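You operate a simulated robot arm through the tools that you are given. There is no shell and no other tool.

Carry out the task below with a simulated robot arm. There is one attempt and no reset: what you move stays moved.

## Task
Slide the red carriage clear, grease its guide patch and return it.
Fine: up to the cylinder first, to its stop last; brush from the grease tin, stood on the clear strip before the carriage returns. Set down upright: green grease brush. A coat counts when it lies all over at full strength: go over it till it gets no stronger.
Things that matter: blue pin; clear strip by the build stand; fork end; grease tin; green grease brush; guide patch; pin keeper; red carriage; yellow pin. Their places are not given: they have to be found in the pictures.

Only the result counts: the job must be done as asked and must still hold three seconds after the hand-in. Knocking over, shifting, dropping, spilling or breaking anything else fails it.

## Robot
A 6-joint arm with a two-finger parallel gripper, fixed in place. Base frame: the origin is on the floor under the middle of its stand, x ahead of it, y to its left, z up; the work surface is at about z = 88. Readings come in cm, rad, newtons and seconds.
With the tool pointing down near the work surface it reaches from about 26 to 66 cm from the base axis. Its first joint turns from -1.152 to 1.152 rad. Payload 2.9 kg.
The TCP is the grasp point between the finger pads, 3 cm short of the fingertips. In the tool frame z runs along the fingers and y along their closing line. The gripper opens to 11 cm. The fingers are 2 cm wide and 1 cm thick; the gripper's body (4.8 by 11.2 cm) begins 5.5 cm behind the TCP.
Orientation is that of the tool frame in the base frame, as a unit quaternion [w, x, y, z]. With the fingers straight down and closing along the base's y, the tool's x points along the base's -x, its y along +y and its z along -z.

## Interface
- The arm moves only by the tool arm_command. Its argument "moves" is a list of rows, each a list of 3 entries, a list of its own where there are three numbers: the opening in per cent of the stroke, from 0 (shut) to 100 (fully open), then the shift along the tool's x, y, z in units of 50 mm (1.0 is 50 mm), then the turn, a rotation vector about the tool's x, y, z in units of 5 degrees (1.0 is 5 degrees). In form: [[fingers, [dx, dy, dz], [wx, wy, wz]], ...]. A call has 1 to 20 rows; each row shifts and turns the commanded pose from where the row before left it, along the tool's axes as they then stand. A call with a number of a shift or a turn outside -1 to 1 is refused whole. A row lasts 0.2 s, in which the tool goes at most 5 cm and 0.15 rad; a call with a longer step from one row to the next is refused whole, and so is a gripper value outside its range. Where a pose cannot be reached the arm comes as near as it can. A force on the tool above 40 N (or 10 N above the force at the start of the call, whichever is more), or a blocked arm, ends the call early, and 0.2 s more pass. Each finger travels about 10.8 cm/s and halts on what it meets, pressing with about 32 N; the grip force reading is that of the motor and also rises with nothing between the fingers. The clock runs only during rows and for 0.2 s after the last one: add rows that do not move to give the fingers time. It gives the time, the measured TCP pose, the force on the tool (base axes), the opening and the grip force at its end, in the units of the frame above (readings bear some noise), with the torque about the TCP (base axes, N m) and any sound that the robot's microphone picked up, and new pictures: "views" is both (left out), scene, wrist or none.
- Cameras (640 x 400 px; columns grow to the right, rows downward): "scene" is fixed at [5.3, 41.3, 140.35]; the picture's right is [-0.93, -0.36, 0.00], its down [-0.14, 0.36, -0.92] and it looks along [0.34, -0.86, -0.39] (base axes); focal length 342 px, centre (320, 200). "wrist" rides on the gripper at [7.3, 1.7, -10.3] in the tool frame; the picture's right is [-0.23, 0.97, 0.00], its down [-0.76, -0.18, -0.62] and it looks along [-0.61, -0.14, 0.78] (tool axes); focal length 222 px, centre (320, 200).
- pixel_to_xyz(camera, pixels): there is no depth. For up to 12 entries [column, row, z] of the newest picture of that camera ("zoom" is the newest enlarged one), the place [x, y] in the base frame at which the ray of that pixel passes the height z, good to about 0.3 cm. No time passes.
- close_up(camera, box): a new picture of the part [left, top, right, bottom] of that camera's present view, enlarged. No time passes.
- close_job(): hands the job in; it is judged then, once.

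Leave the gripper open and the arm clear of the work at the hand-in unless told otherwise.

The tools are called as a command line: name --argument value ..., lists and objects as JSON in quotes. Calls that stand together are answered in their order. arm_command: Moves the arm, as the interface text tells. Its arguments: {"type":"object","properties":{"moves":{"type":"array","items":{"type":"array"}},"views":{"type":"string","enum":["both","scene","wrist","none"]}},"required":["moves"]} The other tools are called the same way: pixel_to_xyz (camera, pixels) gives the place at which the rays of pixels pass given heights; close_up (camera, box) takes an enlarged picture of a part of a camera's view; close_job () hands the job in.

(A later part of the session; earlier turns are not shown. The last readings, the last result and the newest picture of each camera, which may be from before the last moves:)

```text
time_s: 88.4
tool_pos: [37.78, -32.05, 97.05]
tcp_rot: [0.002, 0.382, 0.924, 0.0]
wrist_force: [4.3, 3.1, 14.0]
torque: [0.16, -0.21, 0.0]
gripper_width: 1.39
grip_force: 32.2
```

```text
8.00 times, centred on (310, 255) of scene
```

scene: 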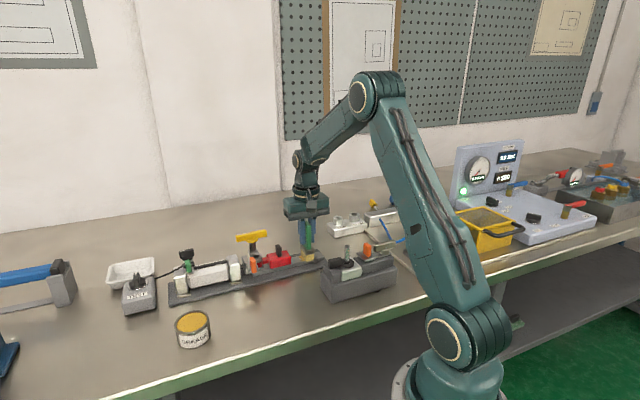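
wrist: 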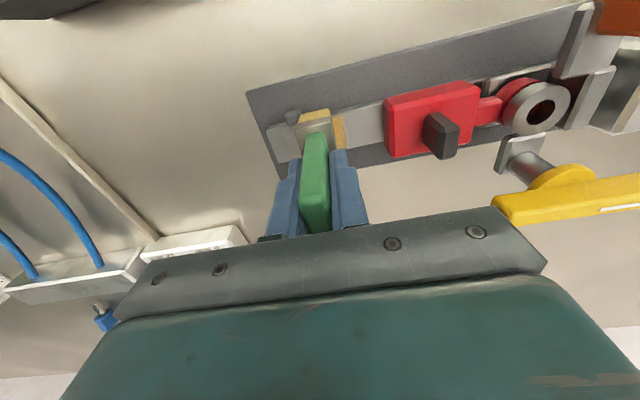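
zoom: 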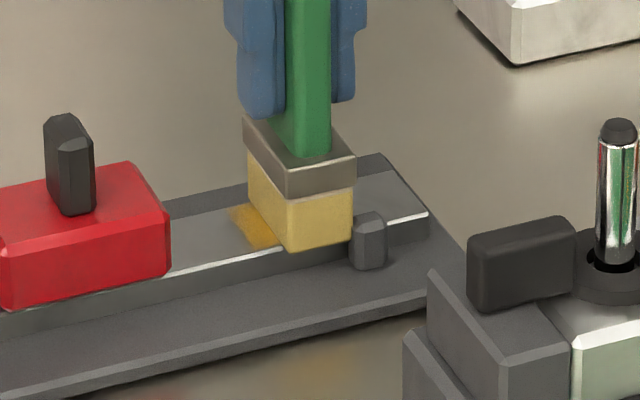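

The brush can reach right to the posts without striking them. Now I run five broadside strokes between s≈4.05 and 5.65, twice.

arm_command --moves '[[0, [0, 0.08, 0], [0, 0, 0]], [0, [0, 0.08, 0], [0, 0, 0]], [0, [0, 0.08, 0], [0, 0, 0]], [0, [0, 0.08, 0], [0, 0, 0]], [0, [0, -0.08, 0], [0, 0, 0]], [0, [0, -0.08, 0], [0, 0, 0]], [0, [0, -0.08, 0], [0, 0, 0]], [0, [0, -0.08, 0], [0, 0, 0]], [0, [0, 0.08, 0], [0, 0, 0]], [0, [0, 0.08, 0], [0, 0, 0]], [0, [0, 0.08, 0], [0, 0, 0]], [0, [0, 0.08, 0], [0, 0, 0]], [0, [0, -0.08, 0], [0, 0, 0]], [0, [0, -0.08, 0], [0, 0, 0]], [0, [0, -0.08, 0], [0, 0, 0]], [0, [0, -0.08, 0], [0, 0, 0]], [0, [0, 0.08, 0], [0, 0, 0]], [0, [0, 0.08, 0], [0, 0, 0]], [0, [0, 0.08, 0], [0, 0, 0]], [0, [0, 0.08, 0], [0, 0, 0]]]' --views "none"

arm_command --moves '[[0, [0, -0.08, 0], [0, 0, 0]], [0, [0, -0.08, 0], [0, 0, 0]], [0, [0, -0.08, 0], [0, 0, 0]], [0, [0, -0.08, 0], [0, 0, 0]], [0, [0, 0.08, 0], [0, 0, 0]], [0, [0, 0.08, 0], [0, 0, 0]], [0, [0, 0.08, 0], [0, 0, 0]], [0, [0, 0.08, 0], [0, 0, 0]], [0, [0, -0.08, 0], [0, 0, 0]], [0, [0, -0.08, 0], [0, 0, 0]], [0, [0, -0.08, 0], [0, 0, 0]], [0, [0, -0.08, 0], [0, 0, 0]], [0, [0, 0.08, 0], [0, 0, 0]], [0, [0, 0.08, 0], [0, 0, 0]], [0, [0, 0.08, 0], [0, 0, 0]], [0, [0, 0.08, 0], [0, 0, 0]], [0, [0, 0.08, 0], [0, 0, 0]], [0, [0, 0.08, 0], [0, 0, 0]], [0, [0, 0.08, 0], [0, 0, 0]], [0, [0, 0.04, 0], [0, 0, 0]]]' --views "both"

close_up --camera "wrist" --box '[200, 80, 400, 210]'

close_up --camera "scene" --box '[285, 235, 335, 275]'

```text
time_s: 92.6
tool_pos: [38.98, -30.8, 97.11]
tcp_rot: [0.0, 0.383, 0.924, 0.0]
wrist_force: [-2.5, -2.2, 8.5]
torque: [-0.24, 0.11, -0.03]
gripper_width: 1.36
grip_force: 31.7
```

```text
time_s: 96.8
tool_pos: [39.98, -30.12, 97.16]
tcp_rot: [0.0, 0.383, 0.924, -0.001]
wrist_force: [-2.0, -2.7, 8.7]
torque: [-0.2, 0.18, -0.01]
gripper_width: 1.36
grip_force: 31.8
```

scene: 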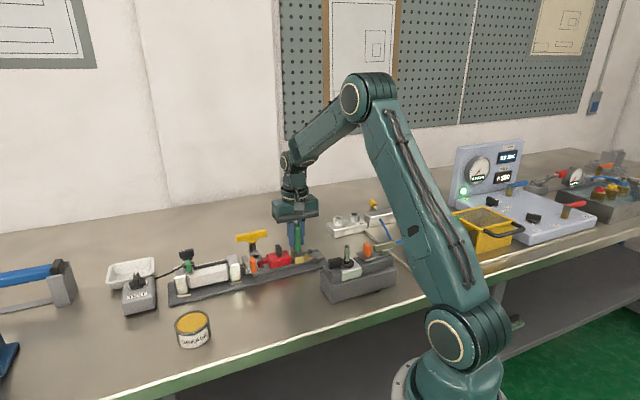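
wrist: 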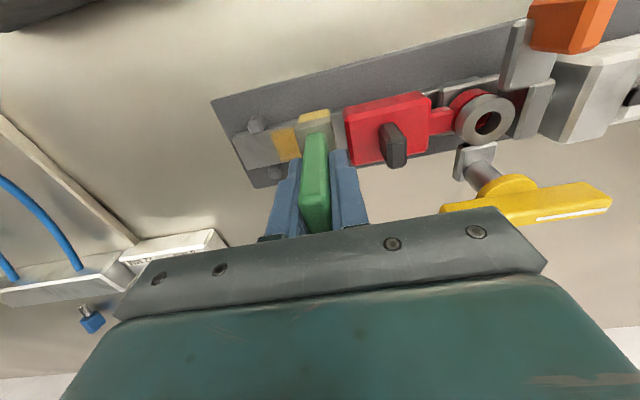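

```text
3.08 times, centred on (300, 145) of wrist
```

zoom: 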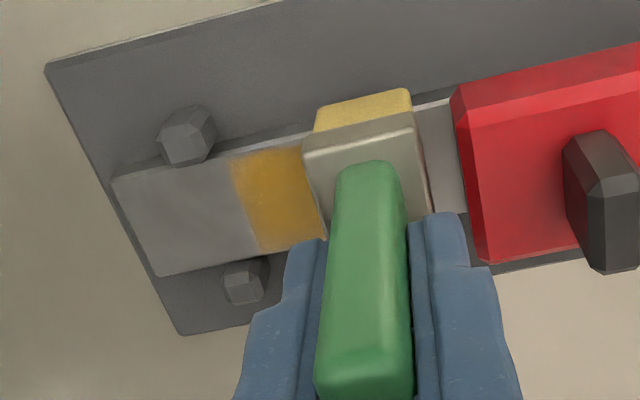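

```text
10.00 times, centred on (310, 255) of scene
```

zoom: 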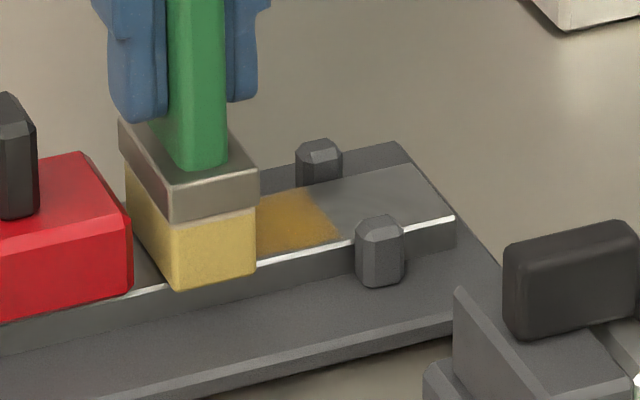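

I lift and step aside again to compare with the previous look from the same place.

arm_command --moves '[[0, [0, 0, -0.2], [0, 0, 0]], [0, [0, 0, -0.6], [0, 0, 0]], [0, [-0.5, 0, -0.4], [0, 0, 0]], [0, [-0.5, 0, 0], [0, 0, 0]], [0, [0, 0, 0], [0, 0, 0]]]' --views "both"

close_up --camera "wrist" --box '[200, 20, 340, 120]'

close_up --camera "scene" --box '[285, 235, 335, 275]'

```text
time_s: 98.0
tool_pos: [43.61, -33.66, 103.19]
tcp_rot: [0.0, 0.383, 0.924, 0.0]
wrist_force: [0.4, -0.7, -1.1]
torque: [0.01, 0.0, -0.02]
gripper_width: 1.35
grip_force: 31.6
```

scene: 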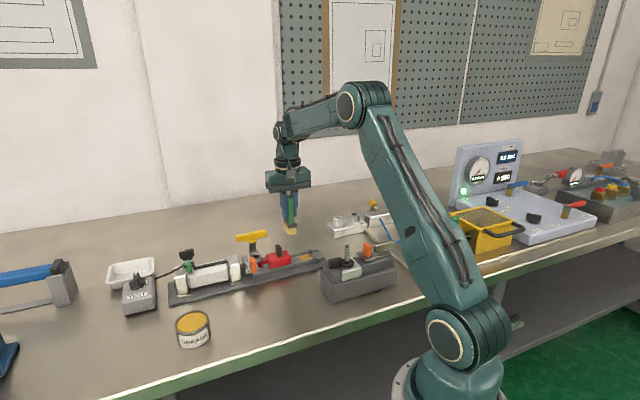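
wrist: 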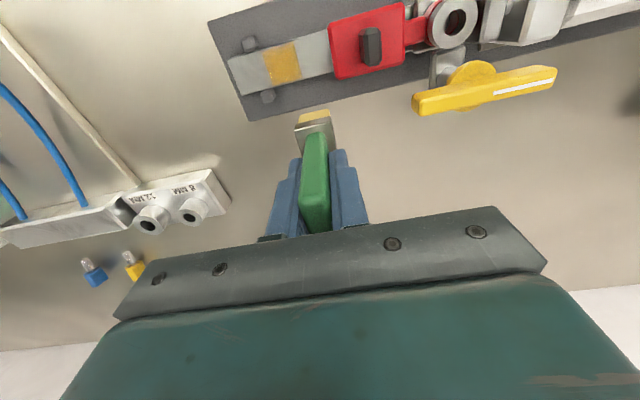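

```text
4.00 times, centred on (270, 70) of wrist
```

zoom: 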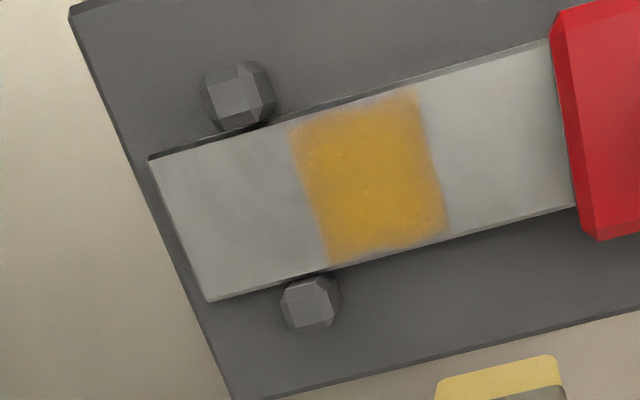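

```text
10.00 times, centred on (310, 255) of scene
```

zoom: 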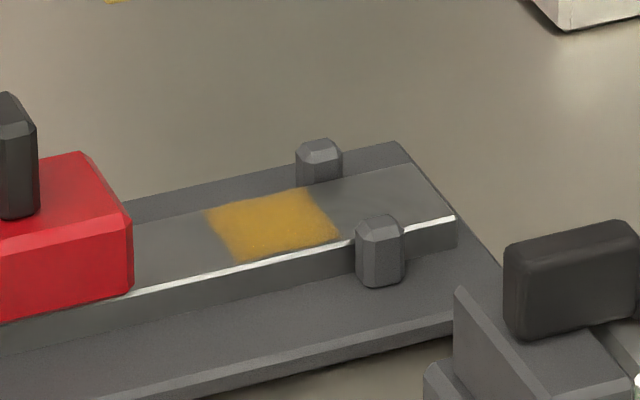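

The coat is now even to the edges and the centre did not change. I do one more full set of strokes to confirm that it gets no stronger.

arm_command --moves '[[0, [0.335, -0.14, 0], [0, 0, 0]], [0, [0.335, -0.14, 0], [0, 0, 0]], [0, [0.335, -0.14, 0], [0, 0, 0]], [0, [0, 0, 0.4], [0, 0, 0]], [0, [0, 0, 0.4], [0, 0, 0]], [0, [0, 0, 0.3], [0, 0, 0]], [0, [0, 0, 0.06], [0, 0, 0]], [0, [0, 0, 0.015], [0, 0, 0]], [0, [0, 0, 0], [0, 0, 0]]]' --views "none"

arm_command --moves '[[0, [0, 0, 0.012], [0, 0, 0]], [0, [0, 0, 0.008], [0, 0, 0]], [0, [0, 0, 0], [0, 0, 0]]]' --views "none"

```text
time_s: 100.0
tool_pos: [38.35, -31.22, 97.14]
tcp_rot: [0.0, 0.383, 0.924, 0.0]
wrist_force: [-0.2, -0.7, -0.6]
torque: [-0.02, 0.0, 0.02]
gripper_width: 1.37
grip_force: 31.9
```

```text
time_s: 100.8
tool_pos: [38.44, -31.37, 97.28]
tcp_rot: [0.0, 0.382, 0.924, 0.0]
wrist_force: [0.5, 0.8, -1.2]
torque: [0.04, -0.01, 0.01]
gripper_width: 1.36
grip_force: 32.1
```

arm_command --moves '[[0, [0, 0, 0.012], [0, 0, 0]], [0, [0, 0, 0], [0, 0, 0]]]' --views "none"

arm_command --moves '[[0, [0, 0, 0.012], [0, 0, 0]], [0, [0, 0, 0], [0, 0, 0]]]' --views "none"

```text
time_s: 101.4
tool_pos: [38.41, -31.41, 97.26]
tcp_rot: [0.0, 0.383, 0.924, 0.0]
wrist_force: [-0.4, -0.4, 2.0]
torque: [0.04, 0.05, -0.01]
gripper_width: 1.37
grip_force: 32.0
```

```text
time_s: 102.0
tool_pos: [38.32, -31.33, 97.11]
tcp_rot: [0.0, 0.383, 0.924, 0.0]
wrist_force: [-2.1, 3.0, 10.9]
torque: [0.17, 0.21, 0.02]
gripper_width: 1.34
grip_force: 31.7
```

Contact 11 N at s≈4.95. Another set of broadside strokes with a small lateral shift in between.

arm_command --moves '[[0, [0, -0.085, 0], [0, 0, 0]], [0, [0, -0.085, 0], [0, 0, 0]], [0, [0, 0.085, 0], [0, 0, 0]], [0, [0, 0.085, 0], [0, 0, 0]], [0, [0, 0.085, 0], [0, 0, 0]], [0, [0, 0.085, 0], [0, 0, 0]], [0, [-0.06, 0, 0], [0, 0, 0]], [0, [0, -0.085, 0], [0, 0, 0]], [0, [0, -0.085, 0], [0, 0, 0]], [0, [0, -0.085, 0], [0, 0, 0]], [0, [0, -0.085, 0], [0, 0, 0]], [0, [0, 0.085, 0], [0, 0, 0]], [0, [0, 0.085, 0], [0, 0, 0]], [0, [0, 0.085, 0], [0, 0, 0]], [0, [0, 0.085, 0], [0, 0, 0]], [0, [0, -0.085, 0], [0, 0, 0]], [0, [0, -0.085, 0], [0, 0, 0]], [0, [0, -0.085, 0], [0, 0, 0]], [0, [0, -0.085, 0], [0, 0, 0]], [0, [0, 0, 0], [0, 0, 0]]]' --views "none"

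arm_command --moves '[[0, [0, 0.085, 0], [0, 0, 0]], [0, [0, 0.085, 0], [0, 0, 0]], [0, [0, 0.085, 0], [0, 0, 0]], [0, [0, 0.085, 0], [0, 0, 0]], [0, [0, -0.085, 0], [0, 0, 0]], [0, [0, -0.085, 0], [0, 0, 0]], [0, [0, -0.085, 0], [0, 0, 0]], [0, [0, -0.085, 0], [0, 0, 0]], [0, [0, 0.085, 0], [0, 0, 0]], [0, [0, 0.085, 0], [0, 0, 0]], [0, [0, 0.085, 0], [0, 0, 0]], [0, [0, 0.085, 0], [0, 0, 0]], [0, [0, 0, -0.2], [0, 0, 0]], [0, [0, 0, -0.6], [0, 0, 0]], [0, [-0.5, 0.1, -0.4], [0, 0, 0]], [0, [-0.5, 0.2, 0], [0, 0, 0]], [0, [0, 0, 0], [0, 0, 0]]]' --views "both"

close_up --camera "wrist" --box '[200, 20, 340, 120]'

close_up --camera "scene" --box '[285, 235, 335, 275]'

```text
time_s: 106.2
tool_pos: [37.99, -32.16, 97.1]
tcp_rot: [-0.001, 0.382, 0.924, 0.0]
wrist_force: [2.0, 1.4, 4.1]
torque: [0.02, -0.1, 0.02]
gripper_width: 1.35
grip_force: 31.8
```

```text
time_s: 109.8
tool_pos: [43.88, -33.42, 103.01]
tcp_rot: [0.0, 0.383, 0.924, 0.0]
wrist_force: [-0.4, -1.0, -1.6]
torque: [-0.02, -0.03, 0.01]
gripper_width: 1.36
grip_force: 31.9
```

scene: 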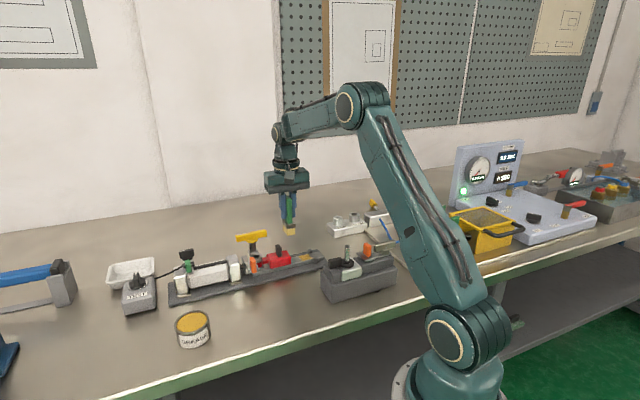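
wrist: 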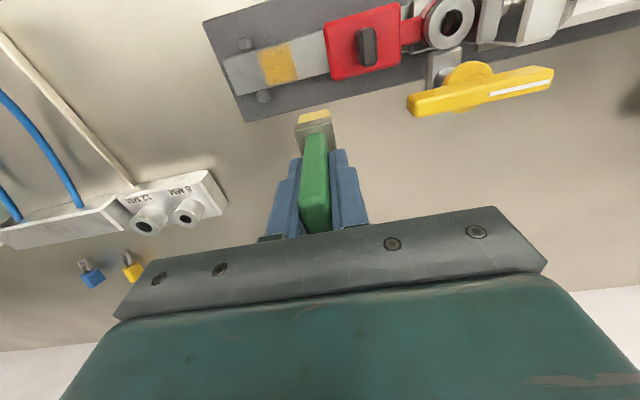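

```text
4.00 times, centred on (270, 70) of wrist
```

zoom: 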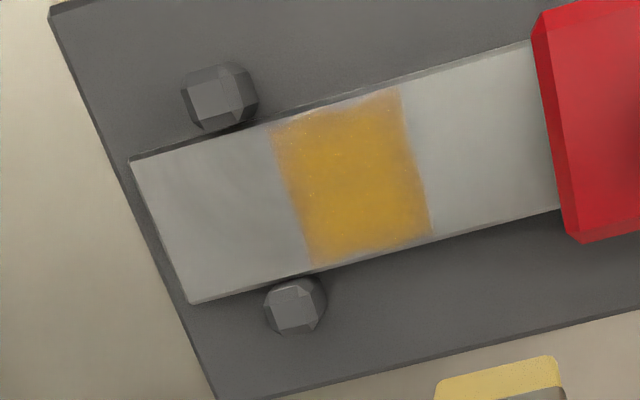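

```text
10.00 times, centred on (310, 255) of scene
```

zoom: 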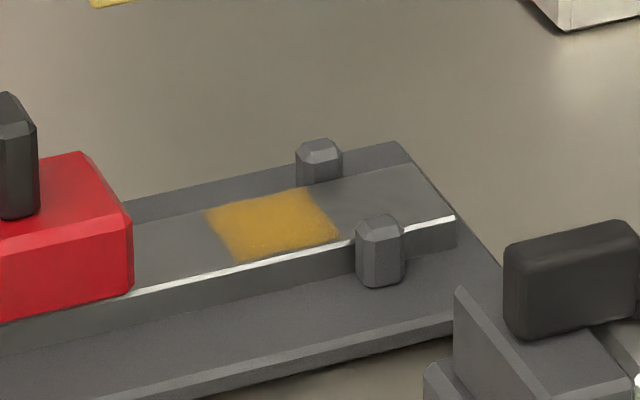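

close_up --camera "scene" --box '[150, 190, 350, 360]'

close_up --camera "scene" --box '[265, 205, 315, 245]'

```text
2.35 times, centred on (250, 275) of scene
```

zoom: 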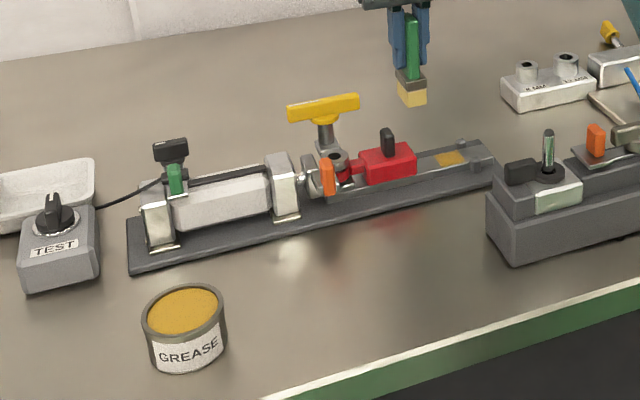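

```text
10.00 times, centred on (290, 225) of scene
```

zoom: 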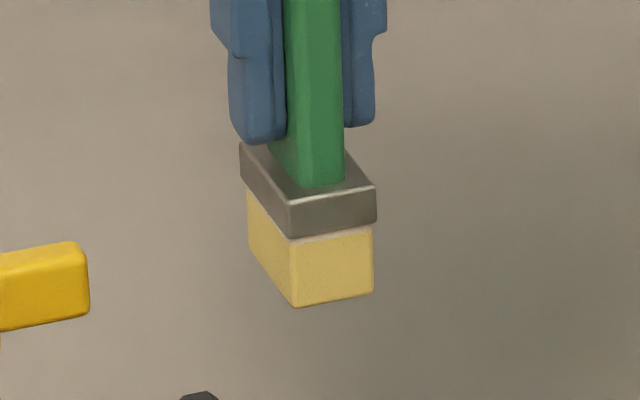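

Nothing changed after 9 more strokes: the coat is at full strength all over. Next the brush: I'll stand it on the clear strip in front of the build stand, about 4.5 cm from its front edge, near its middle (≈(41.3,-15.8)). I raise it, go around the T-handle and over there.

arm_command --moves '[[0, [0, 0, -0.6], [0, 0, 0]], [0, [0, 0, -0.6], [0, 0, 0]], [0, [0.71, 0, 0], [0, 0, 0]], [0, [0.71, 0, 0], [0, 0, 0]], [0, [0.71, 0, 0], [0, 0, 0]], [0, [0.71, 0, 0], [0, 0, 0]], [0, [0, 0.7, 0], [0, 0, 0]], [0, [0, 0.7, 0], [0, 0, 0]], [0, [0, 0.7, 0], [0, 0, 0]], [0, [0, 0, 0], [0, 0, 0]]]' --views "both"

close_up --camera "scene" --box '[150, 190, 350, 360]'

```text
time_s: 112.0
tool_pos: [41.25, -15.82, 108.94]
tcp_rot: [0.0, 0.383, 0.924, 0.0]
wrist_force: [-0.2, -0.2, -0.5]
torque: [0.0, -0.01, 0.01]
gripper_width: 1.37
grip_force: 32.2
```

scene: 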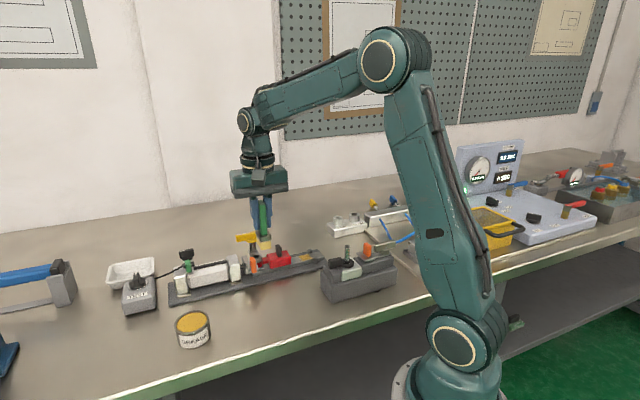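
wrist: 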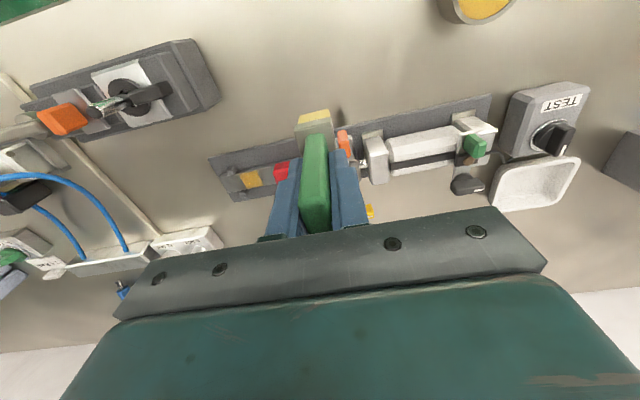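

```text
2.35 times, centred on (250, 275) of scene
```

zoom: 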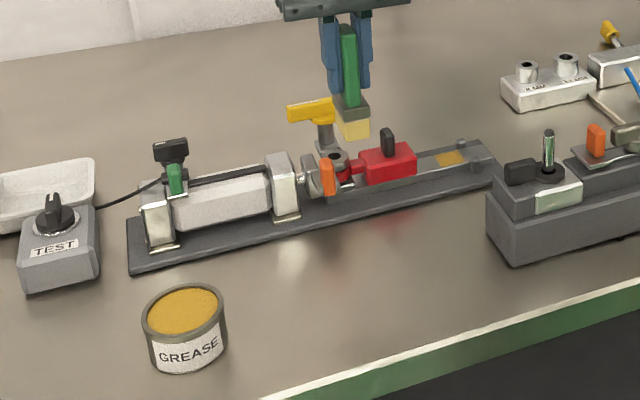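

Everything in place. I rotate the hand 90° so the brush stands with its long side parallel to the stand.

arm_command --moves '[[0, [0, 0, 0], [0, 0, -1]], [0, [0, 0, 0], [0, 0, -1]], [0, [0, 0, 0], [0, 0, -1]], [0, [0, 0, 0], [0, 0, -1]], [0, [0, 0, 0], [0, 0, -1]], [0, [0, 0, 0], [0, 0, -1]], [0, [0, 0, 0], [0, 0, -1]], [0, [0, 0, 0], [0, 0, -1]], [0, [0, 0, 0], [0, 0, -1]], [0, [0, 0, 0], [0, 0, -1]], [0, [0, 0, 0], [0, 0, -1]], [0, [0, 0, 0], [0, 0, -1]], [0, [0, 0, 0], [0, 0, -1]], [0, [0, 0, 0], [0, 0, -1]], [0, [0, 0, 0], [0, 0, -1]], [0, [0, 0, 0], [0, 0, -1]], [0, [0, 0, 0], [0, 0, -1]], [0, [0, 0, 0], [0, 0, -1]], [0, [0, 0, 0], [0, 0, 0]]]' --views "wrist"

close_up --camera "wrist" --box '[220, 40, 440, 220]'

```text
time_s: 116.0
tool_pos: [41.16, -16.01, 108.96]
tcp_rot: [0.0, -0.383, 0.924, 0.001]
wrist_force: [-1.3, 0.4, -0.8]
torque: [0.03, 0.0, 0.02]
gripper_width: 1.38
grip_force: 32.0
```

wrist: 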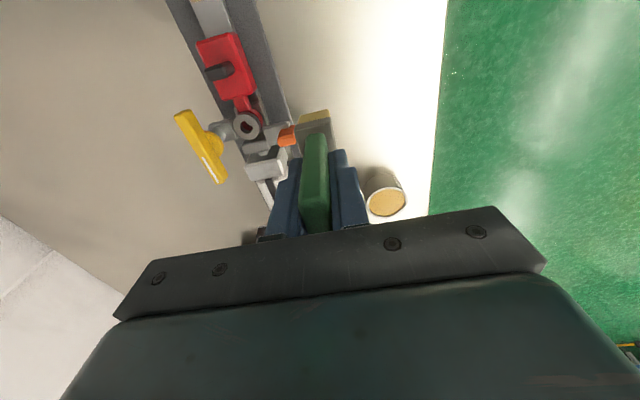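

```text
2.22 times, centred on (330, 130) of wrist
```

zoom: 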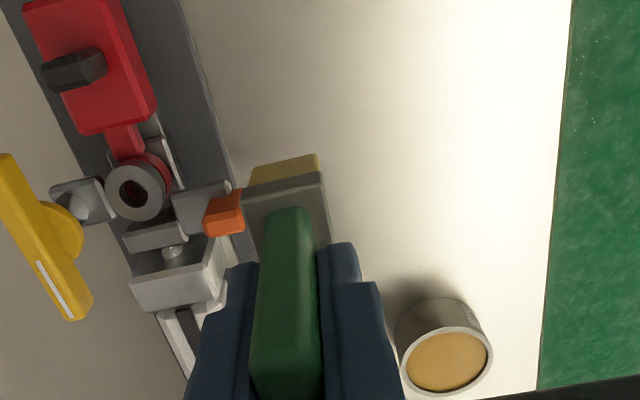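

The spot below is free: about 3 cm clear of the stand's edge and clear of the tin. I lower to ~1 cm above the bench.

arm_command --moves '[[0, [0, 0, 0.7], [0, 0, 0]], [0, [0, 0, 0.7], [0, 0, 0]], [0, [0, 0, 0.6], [0, 0, 0]], [0, [0, 0, 0.4], [0, 0, 0]], [0, [0, 0, 0], [0, 0, 0]]]' --views "both"

close_up --camera "scene" --box '[200, 210, 320, 310]'

close_up --camera "wrist" --box '[220, 40, 440, 220]'

```text
time_s: 117.2
tool_pos: [41.27, -16.07, 96.92]
tcp_rot: [0.001, -0.382, 0.924, 0.0]
wrist_force: [-0.3, -0.6, -1.8]
torque: [0.0, -0.01, -0.01]
gripper_width: 1.37
grip_force: 31.5
```

scene: 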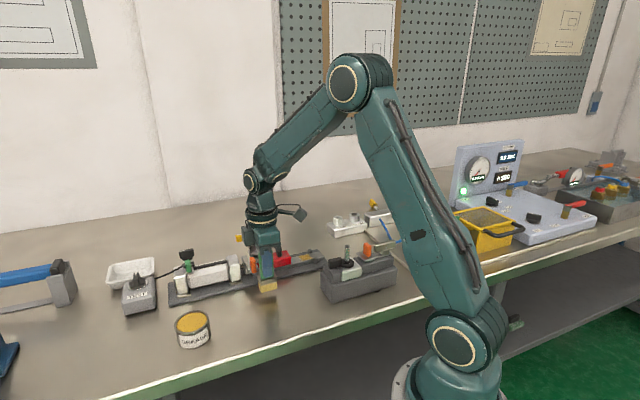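
wrist: 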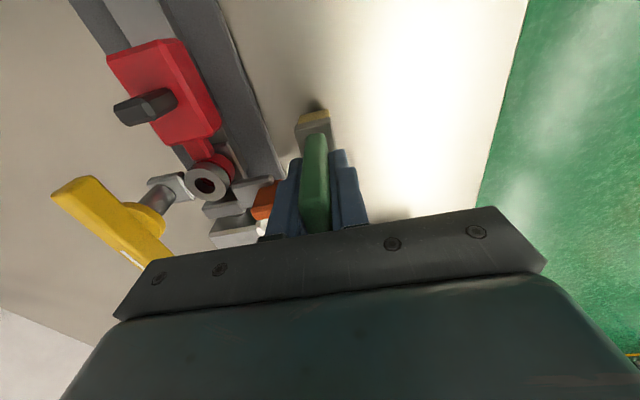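

```text
4.00 times, centred on (260, 260) of scene
```

zoom: 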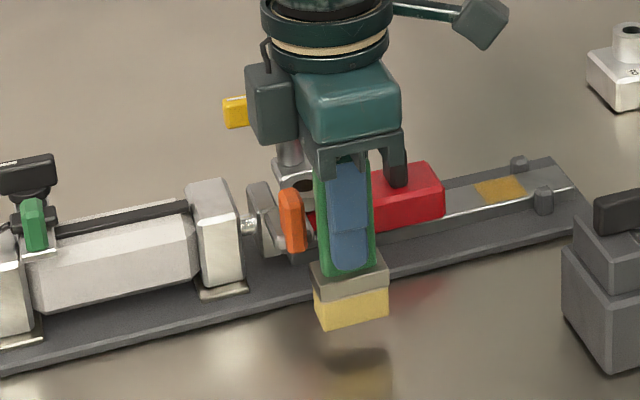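

```text
2.22 times, centred on (330, 130) of wrist
```

zoom: 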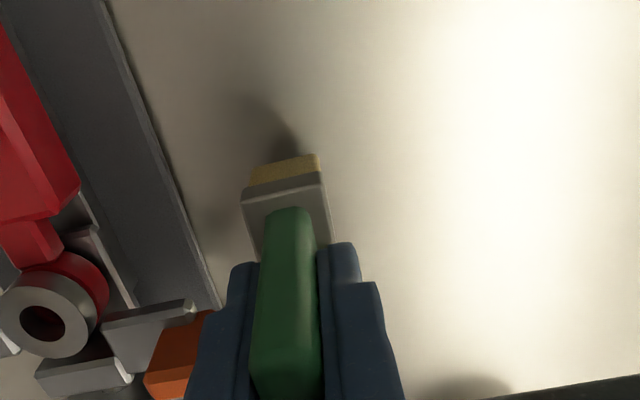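

About 1 cm above the bench. I lower gently to touch.

arm_command --moves '[[0, [0, 0, 0.1], [0, 0, 0]], [0, [0, 0, 0.05], [0, 0, 0]], [0, [0, 0, 0.02], [0, 0, 0]], [0, [0, 0, 0], [0, 0, 0]]]' --views "none"

arm_command --moves '[[0, [0, 0, 0.015], [0, 0, 0]], [0, [0, 0, 0], [0, 0, 0]]]' --views "none"

```text
time_s: 118.2
tool_pos: [41.35, -15.98, 96.15]
tcp_rot: [0.0, -0.382, 0.924, 0.0]
wrist_force: [-0.2, 0.8, -1.1]
torque: [0.0, 0.0, -0.04]
gripper_width: 1.37
grip_force: 32.1
```

```text
time_s: 118.8
tool_pos: [41.32, -16.0, 96.04]
tcp_rot: [0.0, -0.383, 0.924, 0.001]
wrist_force: [-0.6, 0.3, -1.6]
torque: [0.02, 0.01, -0.03]
gripper_width: 1.35
grip_force: 32.0
```

arm_command --moves '[[0, [0, 0, 0.015], [0, 0, 0]], [0, [0, 0, 0], [0, 0, 0]]]' --views "none"

arm_command --moves '[[0, [0, 0, 0.012], [0, 0, 0]], [0, [0, 0, 0], [0, 0, 0]]]' --views "none"

```text
time_s: 119.4
tool_pos: [41.27, -16.07, 96.06]
tcp_rot: [0.001, -0.383, 0.924, -0.001]
wrist_force: [0.5, -0.7, -0.8]
torque: [-0.03, 0.01, 0.0]
gripper_width: 1.36
grip_force: 31.9
```

```text
time_s: 120.0
tool_pos: [41.3, -16.04, 95.93]
tcp_rot: [0.0, -0.383, 0.924, 0.001]
wrist_force: [0.5, 0.0, -1.1]
torque: [-0.02, -0.02, 0.01]
gripper_width: 1.34
grip_force: 32.1
```

arm_command --moves '[[0, [0, 0, 0.012], [0, 0, 0]], [0, [0, 0, 0], [0, 0, 0]]]' --views "none"

arm_command --moves '[[0, [0, 0, 0.012], [0, 0, 0]], [0, [0, 0, 0], [0, 0, 0]]]' --views "none"

```text
time_s: 120.6
tool_pos: [41.33, -16.12, 95.8]
tcp_rot: [0.001, -0.383, 0.924, 0.0]
wrist_force: [0.0, 0.3, -1.4]
torque: [-0.02, -0.01, 0.01]
gripper_width: 1.33
grip_force: 32.1
```

```text
time_s: 121.2
tool_pos: [41.22, -16.03, 95.73]
tcp_rot: [0.0, -0.382, 0.924, 0.0]
wrist_force: [-0.1, -0.3, -0.9]
torque: [0.0, -0.02, 0.0]
gripper_width: 1.36
grip_force: 31.9
```

arm_command --moves '[[0, [0, 0, 0.01], [0, 0, 0]], [0, [0, 0, 0], [0, 0, 0]]]' --views "none"

arm_command --moves '[[0, [0, 0, 0.01], [0, 0, 0]], [0, [0, 0, 0], [0, 0, 0]]]' --views "both"

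close_up --camera "scene" --box '[230, 240, 310, 310]'

```text
time_s: 121.8
tool_pos: [41.22, -16.05, 95.72]
tcp_rot: [0.0, -0.383, 0.924, 0.0]
wrist_force: [-0.3, -0.5, -1.5]
torque: [-0.01, -0.01, 0.02]
gripper_width: 1.35
grip_force: 31.7
```

```text
time_s: 122.4
tool_pos: [41.32, -16.03, 95.71]
tcp_rot: [0.0, -0.383, 0.924, 0.0]
wrist_force: [-0.5, -0.2, -0.9]
torque: [-0.04, 0.05, 0.03]
gripper_width: 1.34
grip_force: 32.2
```

scene: 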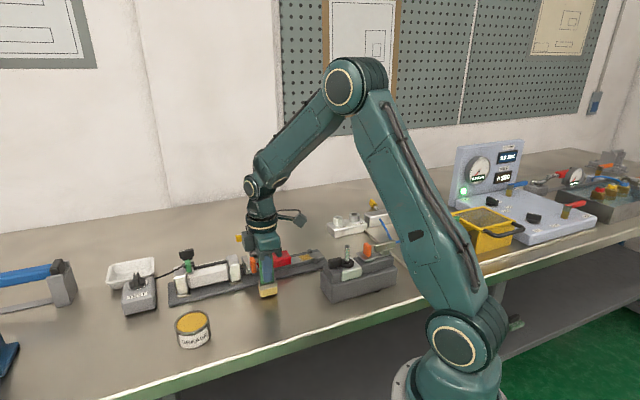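
wrist: 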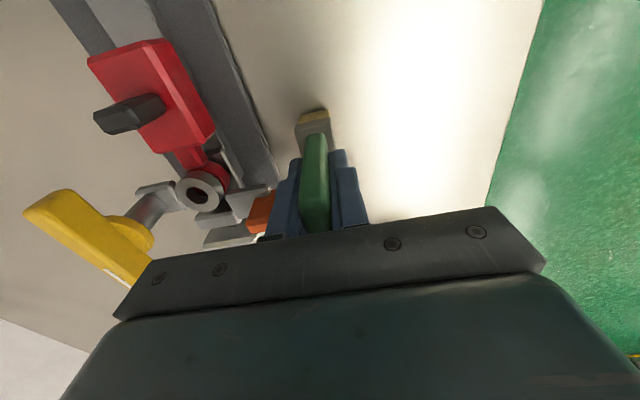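

```text
5.71 times, centred on (270, 275) of scene
```

zoom: 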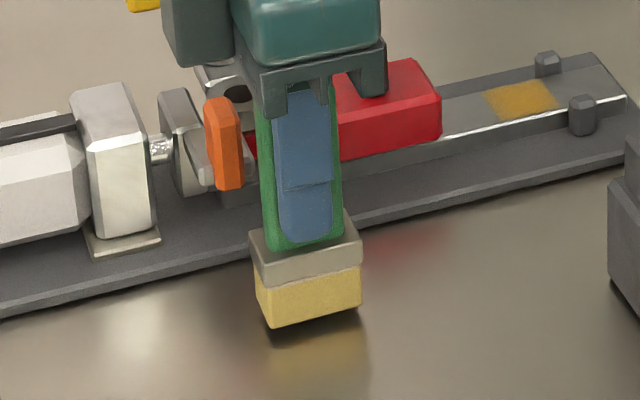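

Still a thin gap. I continue in half-millimetre steps.

arm_command --moves '[[0, [0, 0, 0.012], [0, 0, 0]], [0, [0, 0, 0.012], [0, 0, 0]], [0, [0, 0, 0], [0, 0, 0]]]' --views "none"

arm_command --moves '[[0, [0, 0, 0.012], [0, 0, 0]], [0, [0, 0, 0], [0, 0, 0]]]' --views "none"

```text
time_s: 123.2
tool_pos: [41.2, -16.0, 95.52]
tcp_rot: [0.0, -0.383, 0.924, 0.0]
wrist_force: [-0.2, -0.2, -1.1]
torque: [0.0, 0.01, -0.04]
gripper_width: 1.37
grip_force: 31.5
```

```text
time_s: 123.8
tool_pos: [41.24, -16.07, 95.54]
tcp_rot: [0.0, -0.383, 0.924, -0.001]
wrist_force: [-0.5, -0.1, -1.2]
torque: [-0.02, -0.02, -0.02]
gripper_width: 1.37
grip_force: 31.8
```

arm_command --moves '[[0, [0, 0, 0.012], [0, 0, 0]], [0, [0, 0, 0], [0, 0, 0]]]' --views "none"

arm_command --moves '[[0, [0, 0, 0.012], [0, 0, 0]], [0, [0, 0, 0], [0, 0, 0]]]' --views "none"

close_up --camera "scene" --box '[240, 260, 300, 310]'

```text
time_s: 124.4
tool_pos: [41.17, -16.08, 95.46]
tcp_rot: [0.0, -0.383, 0.924, 0.0]
wrist_force: [0.4, 0.4, -0.9]
torque: [0.01, 0.03, -0.02]
gripper_width: 1.36
grip_force: 32.3
```

```text
time_s: 125.0
tool_pos: [41.31, -16.17, 95.34]
tcp_rot: [0.0, -0.382, 0.924, 0.0]
wrist_force: [-0.4, -0.8, -0.8]
torque: [-0.01, -0.02, -0.01]
gripper_width: 1.33
grip_force: 32.0
```

```text
8.00 times, centred on (270, 285) of scene
```

zoom: 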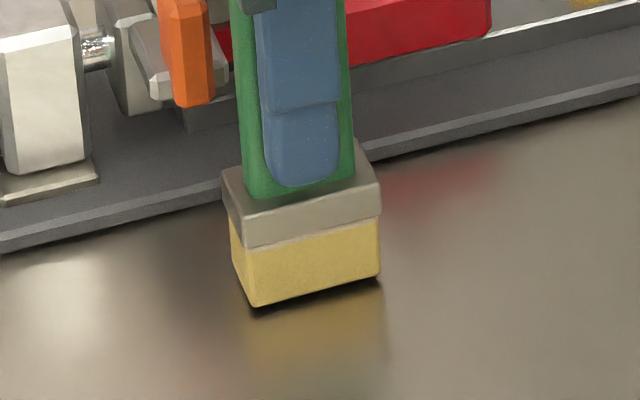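

arm_command --moves '[[0, [0, 0, 0.012], [0, 0, 0]], [0, [0, 0, 0], [0, 0, 0]]]' --views "none"

arm_command --moves '[[0, [0, 0, 0.012], [0, 0, 0]], [0, [0, 0, 0], [0, 0, 0]]]' --views "scene"

close_up --camera "scene" --box '[240, 260, 300, 310]'

```text
time_s: 125.6
tool_pos: [41.26, -16.06, 95.27]
tcp_rot: [0.001, -0.383, 0.924, 0.0]
wrist_force: [-0.1, 0.4, -0.6]
torque: [0.0, 0.01, -0.01]
gripper_width: 1.36
grip_force: 32.0
```

```text
time_s: 126.2
tool_pos: [41.22, -15.98, 95.3]
tcp_rot: [0.0, -0.383, 0.924, -0.001]
wrist_force: [-1.3, 1.2, -0.7]
torque: [-0.02, -0.03, 0.01]
gripper_width: 1.37
grip_force: 31.8
```

scene: 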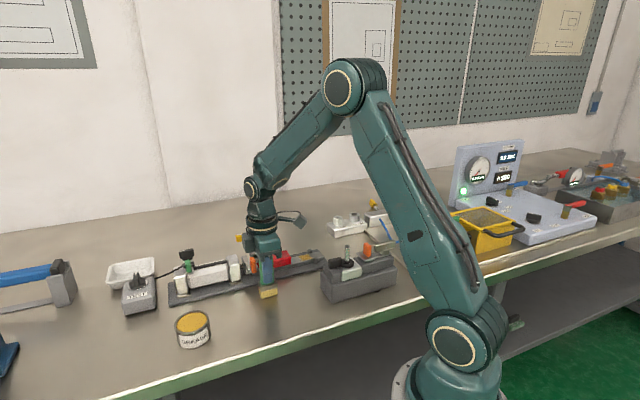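

```text
8.00 times, centred on (270, 285) of scene
```

zoom: 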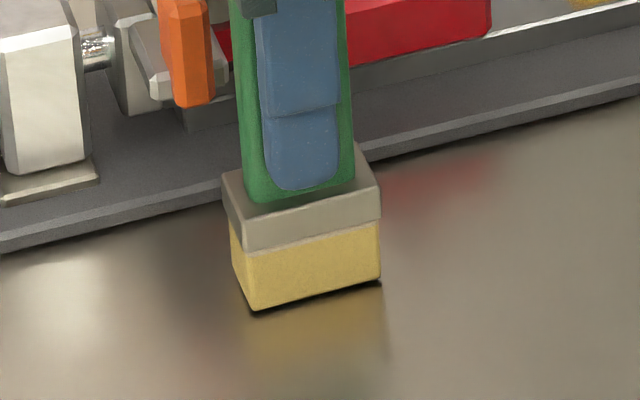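

arm_command --moves '[[0, [0, 0, 0.01], [0, 0, 0]], [0, [0, 0, 0], [0, 0, 0]]]' --views "none"

arm_command --moves '[[0, [0, 0, 0.01], [0, 0, 0]], [0, [0, 0, 0], [0, 0, 0]]]' --views "none"

```text
time_s: 126.8
tool_pos: [41.2, -16.03, 95.18]
tcp_rot: [0.0, -0.383, 0.924, 0.0]
wrist_force: [0.5, 0.4, 0.5]
torque: [0.07, -0.02, 0.0]
gripper_width: 1.35
grip_force: 32.6
```

```text
time_s: 127.4
tool_pos: [41.18, -15.98, 95.17]
tcp_rot: [0.001, -0.383, 0.924, -0.001]
wrist_force: [-3.0, -1.5, 5.7]
torque: [-0.01, 0.06, 0.02]
gripper_width: 1.31
grip_force: 31.7
```

Touching with ~6 N. I ease up a hair and open the fingers in steps, then rise straight up.

arm_command --moves '[[0, [0, 0, -0.005], [0, 0, 0]], [14, [0, 0, 0], [0, 0, 0]], [17, [0, 0, 0], [0, 0, 0]], [22, [0, 0, 0], [0, 0, 0]], [30, [0, 0, 0], [0, 0, 0]], [42, [0, 0, 0], [0, 0, 0]], [42, [0, 0, 0], [0, 0, 0]]]' --views "both"

close_up --camera "scene" --box '[230, 240, 310, 310]'

close_up --camera "wrist" --box '[220, 80, 440, 220]'

```text
time_s: 129.0
tool_pos: [41.28, -16.07, 95.2]
tcp_rot: [0.0, -0.383, 0.924, -0.001]
wrist_force: [-0.5, -0.3, 0.6]
torque: [0.01, 0.04, -0.01]
gripper_width: 4.61
grip_force: 0.1
```

scene: 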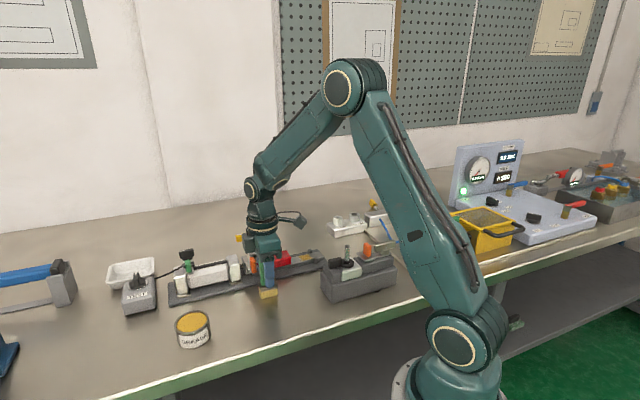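
wrist: 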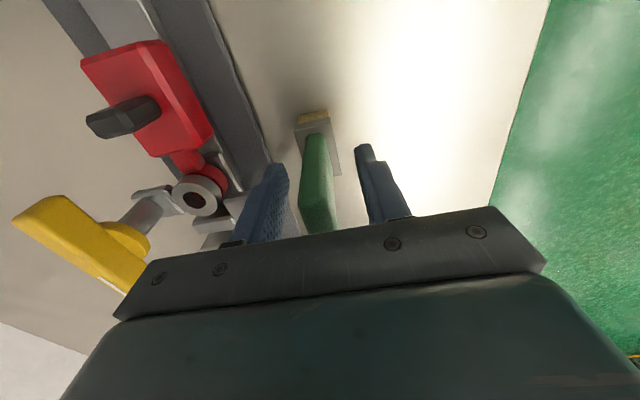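

```text
5.71 times, centred on (270, 275) of scene
```

zoom: 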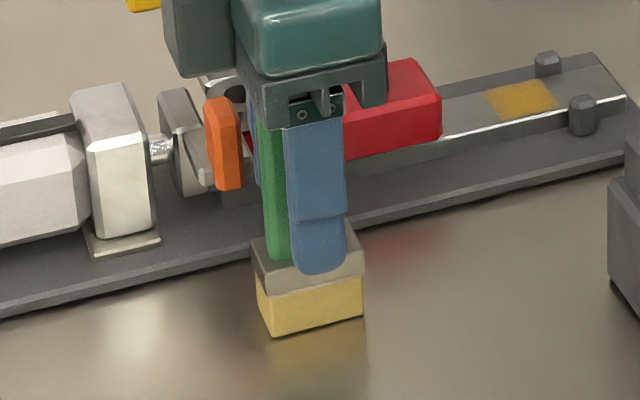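

```text
2.86 times, centred on (330, 150) of wrist
```

zoom: 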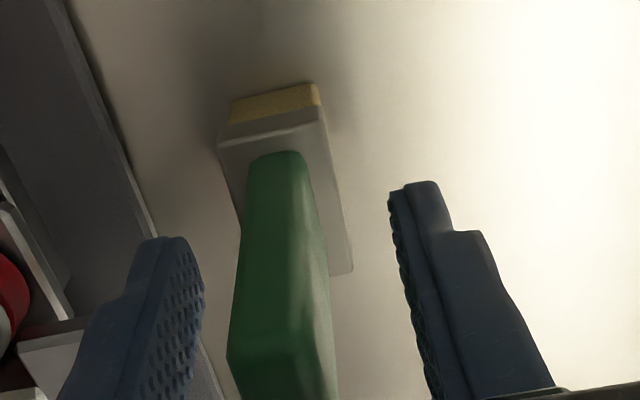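

The brush stands free and upright. I rise straight up 11 cm.

arm_command --moves '[[42, [0, 0, -0.2], [0, 0, 0]], [42, [0, 0, -0.5], [0, 0, 0]], [42, [0, 0, -0.7], [0, 0, 0]], [42, [0, 0, -0.8], [0, 0, 0]], [42, [0, 0, -0.3], [0, 0, 0]], [42, [0, 0, 0], [0, 0, 0]]]' --views "both"

close_up --camera "scene" --box '[150, 190, 350, 360]'

```text
time_s: 130.4
tool_pos: [41.21, -16.1, 108.0]
tcp_rot: [0.0, -0.382, 0.924, 0.0]
wrist_force: [-0.4, -0.2, 0.3]
torque: [0.0, -0.01, -0.02]
gripper_width: 4.63
grip_force: 0.1
```

scene: 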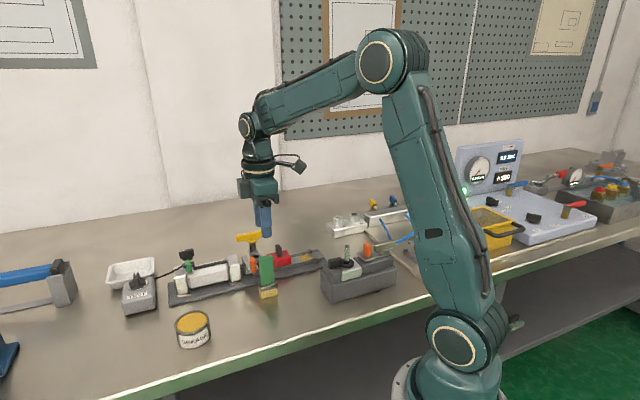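
wrist: 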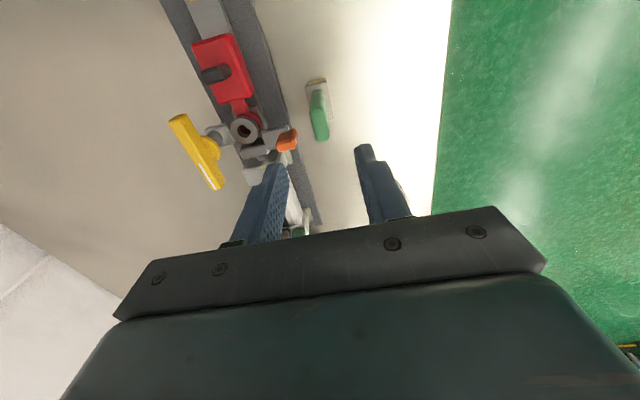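

```text
2.35 times, centred on (250, 275) of scene
```

zoom: 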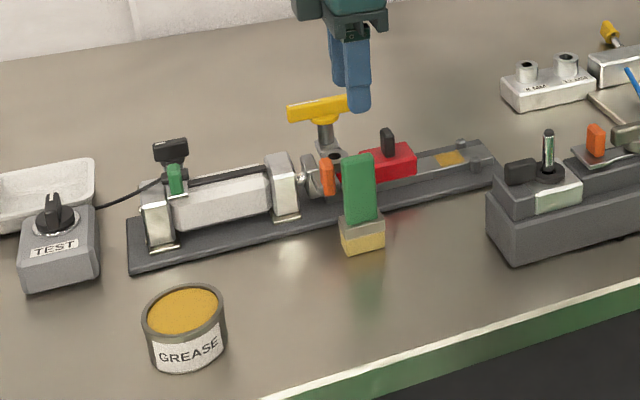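

The brush stands upright by the stand, tin and all else unmoved. Now the carriage: I turn the hand back to −45° here at z≈108.

arm_command --moves '[[42, [0, 0, 0], [0, 0, 1]], [42, [0, 0, 0], [0, 0, 1]], [42, [0, 0, 0], [0, 0, 1]], [42, [0, 0, 0], [0, 0, 1]], [42, [0, 0, 0], [0, 0, 1]], [42, [0, 0, 0], [0, 0, 1]], [42, [0, 0, 0], [0, 0, 1]], [42, [0, 0, 0], [0, 0, 1]], [42, [0, 0, 0], [0, 0, 1]], [42, [0, 0, 0], [0, 0, 1]], [42, [0, 0, 0], [0, 0, 1]], [42, [0, 0, 0], [0, 0, 1]], [42, [0, 0, 0], [0, 0, 1]], [42, [0, 0, 0], [0, 0, 1]], [42, [0, 0, 0], [0, 0, 1]], [42, [0, 0, 0], [0, 0, 1]], [42, [0, 0, 0], [0, 0, 1]], [42, [0, 0, 0], [0, 0, 1]], [42, [0, 0, 0], [0, 0, 0]]]' --views "none"

arm_command --moves '[[42, [-0.595, -0.385, 0], [0, 0, 0]], [42, [-0.595, -0.385, 0], [0, 0, 0]], [42, [-0.595, -0.385, 0], [0, 0, 0]], [42, [0, 0, 0], [0, 0, 0]]]' --views "both"

close_up --camera "wrist" --box '[220, 60, 420, 190]'

```text
time_s: 134.4
tool_pos: [41.28, -16.13, 107.72]
tcp_rot: [0.0, 0.383, 0.924, 0.001]
wrist_force: [-0.2, 0.5, -0.3]
torque: [0.02, 0.0, 0.04]
gripper_width: 4.6
grip_force: 0.0
```

```text
time_s: 135.4
tool_pos: [43.34, -26.48, 107.82]
tcp_rot: [-0.001, 0.382, 0.924, 0.0]
wrist_force: [0.0, -0.2, 1.7]
torque: [-0.04, 0.01, -0.01]
gripper_width: 4.62
grip_force: 0.0
```

scene: 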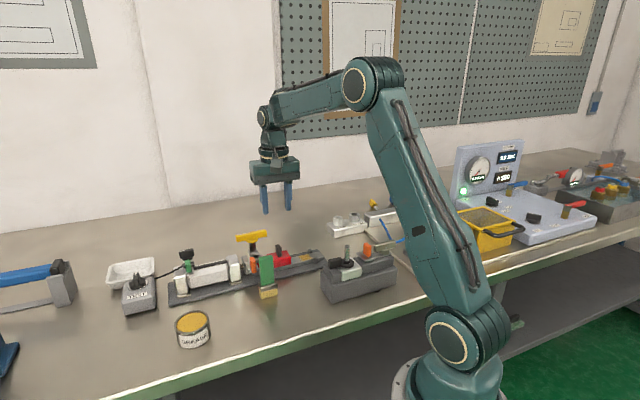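
wrist: 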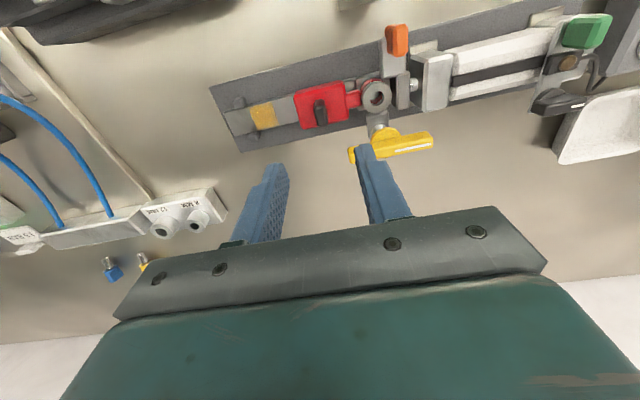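

```text
3.08 times, centred on (320, 125) of wrist
```

zoom: 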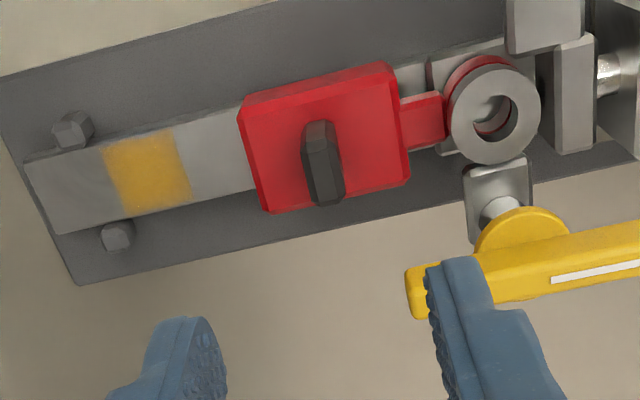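

pixel_to_xyz --camera "wrist" --pixels '[[322.6, 120, 95], [321, 115, 95], [349, 157, 98], [349, 146, 98], [434, 140, 98], [432, 132, 98], [298, 120, 92], [344, 82, 92], [353, 117, 92], [306, 127, 92]]'

```text
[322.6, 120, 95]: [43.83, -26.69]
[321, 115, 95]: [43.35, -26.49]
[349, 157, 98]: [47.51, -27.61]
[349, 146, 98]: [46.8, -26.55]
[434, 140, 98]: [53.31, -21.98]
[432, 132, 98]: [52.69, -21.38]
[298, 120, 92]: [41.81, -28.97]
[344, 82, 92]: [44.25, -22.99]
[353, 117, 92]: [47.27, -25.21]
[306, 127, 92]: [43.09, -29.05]
```

The knob is at about (43.5,-26.5), right below the hand; the T-bar's near side is 1.3 cm clear of the finger. I narrow to ~3.6 cm and descend to z≈98.3 first.

arm_command --moves '[[33, [0, 0, 0.5], [0, 0, 0]], [33, [0, 0, 0.5], [0, 0, 0]], [33, [0, 0, 0.5], [0, 0, 0]], [33, [0, 0, 0.38], [0, 0, 0]], [33, [0, 0, 0], [0, 0, 0]]]' --views "both"

close_up --camera "wrist" --box '[220, 70, 420, 210]'

close_up --camera "scene" --box '[220, 195, 340, 295]'

```text
time_s: 136.6
tool_pos: [43.32, -26.48, 98.41]
tcp_rot: [0.0, 0.383, 0.924, 0.0]
wrist_force: [-0.1, -0.6, -0.2]
torque: [0.01, 0.01, 0.01]
gripper_width: 3.63
grip_force: 0.0
```

scene: 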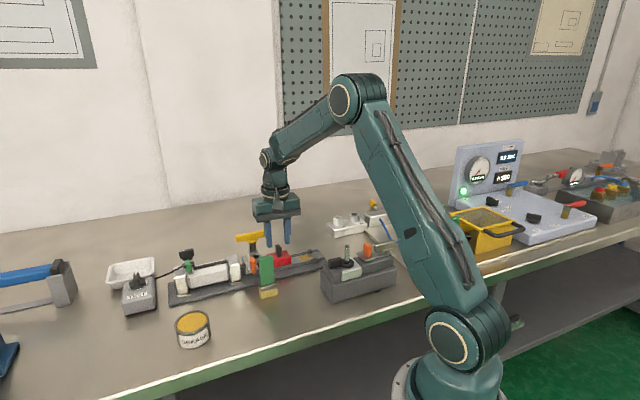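
wrist: 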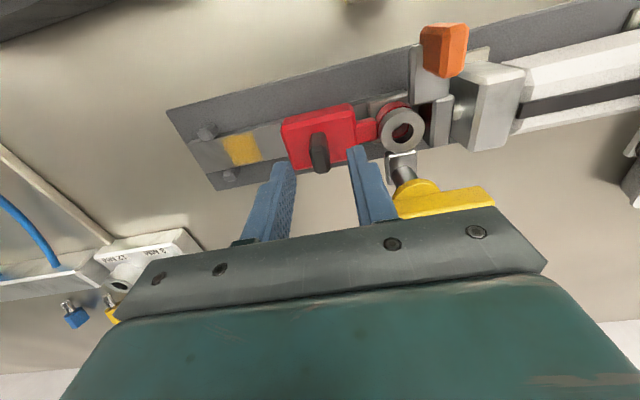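

```text
2.86 times, centred on (320, 140) of wrist
```

zoom: 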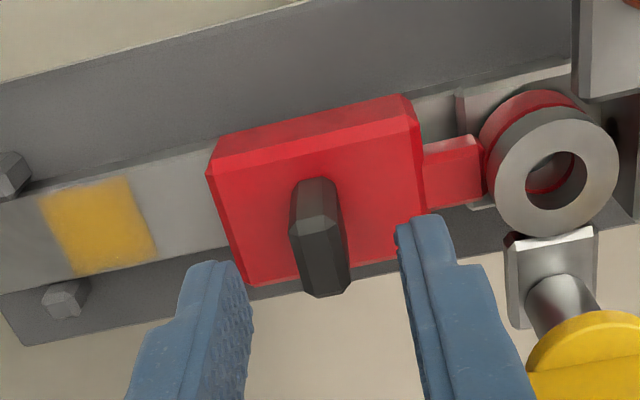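

```text
4.00 times, centred on (280, 245) of scene
```

zoom: 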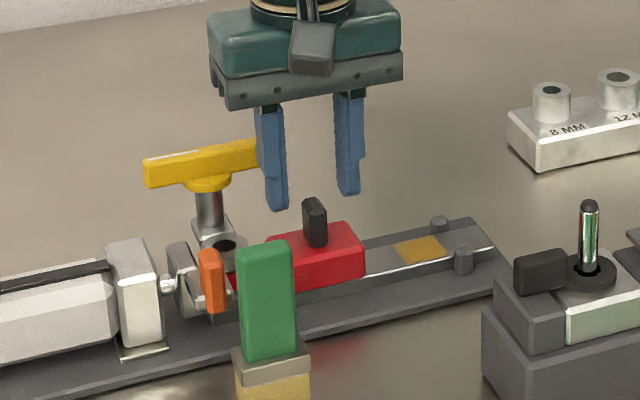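

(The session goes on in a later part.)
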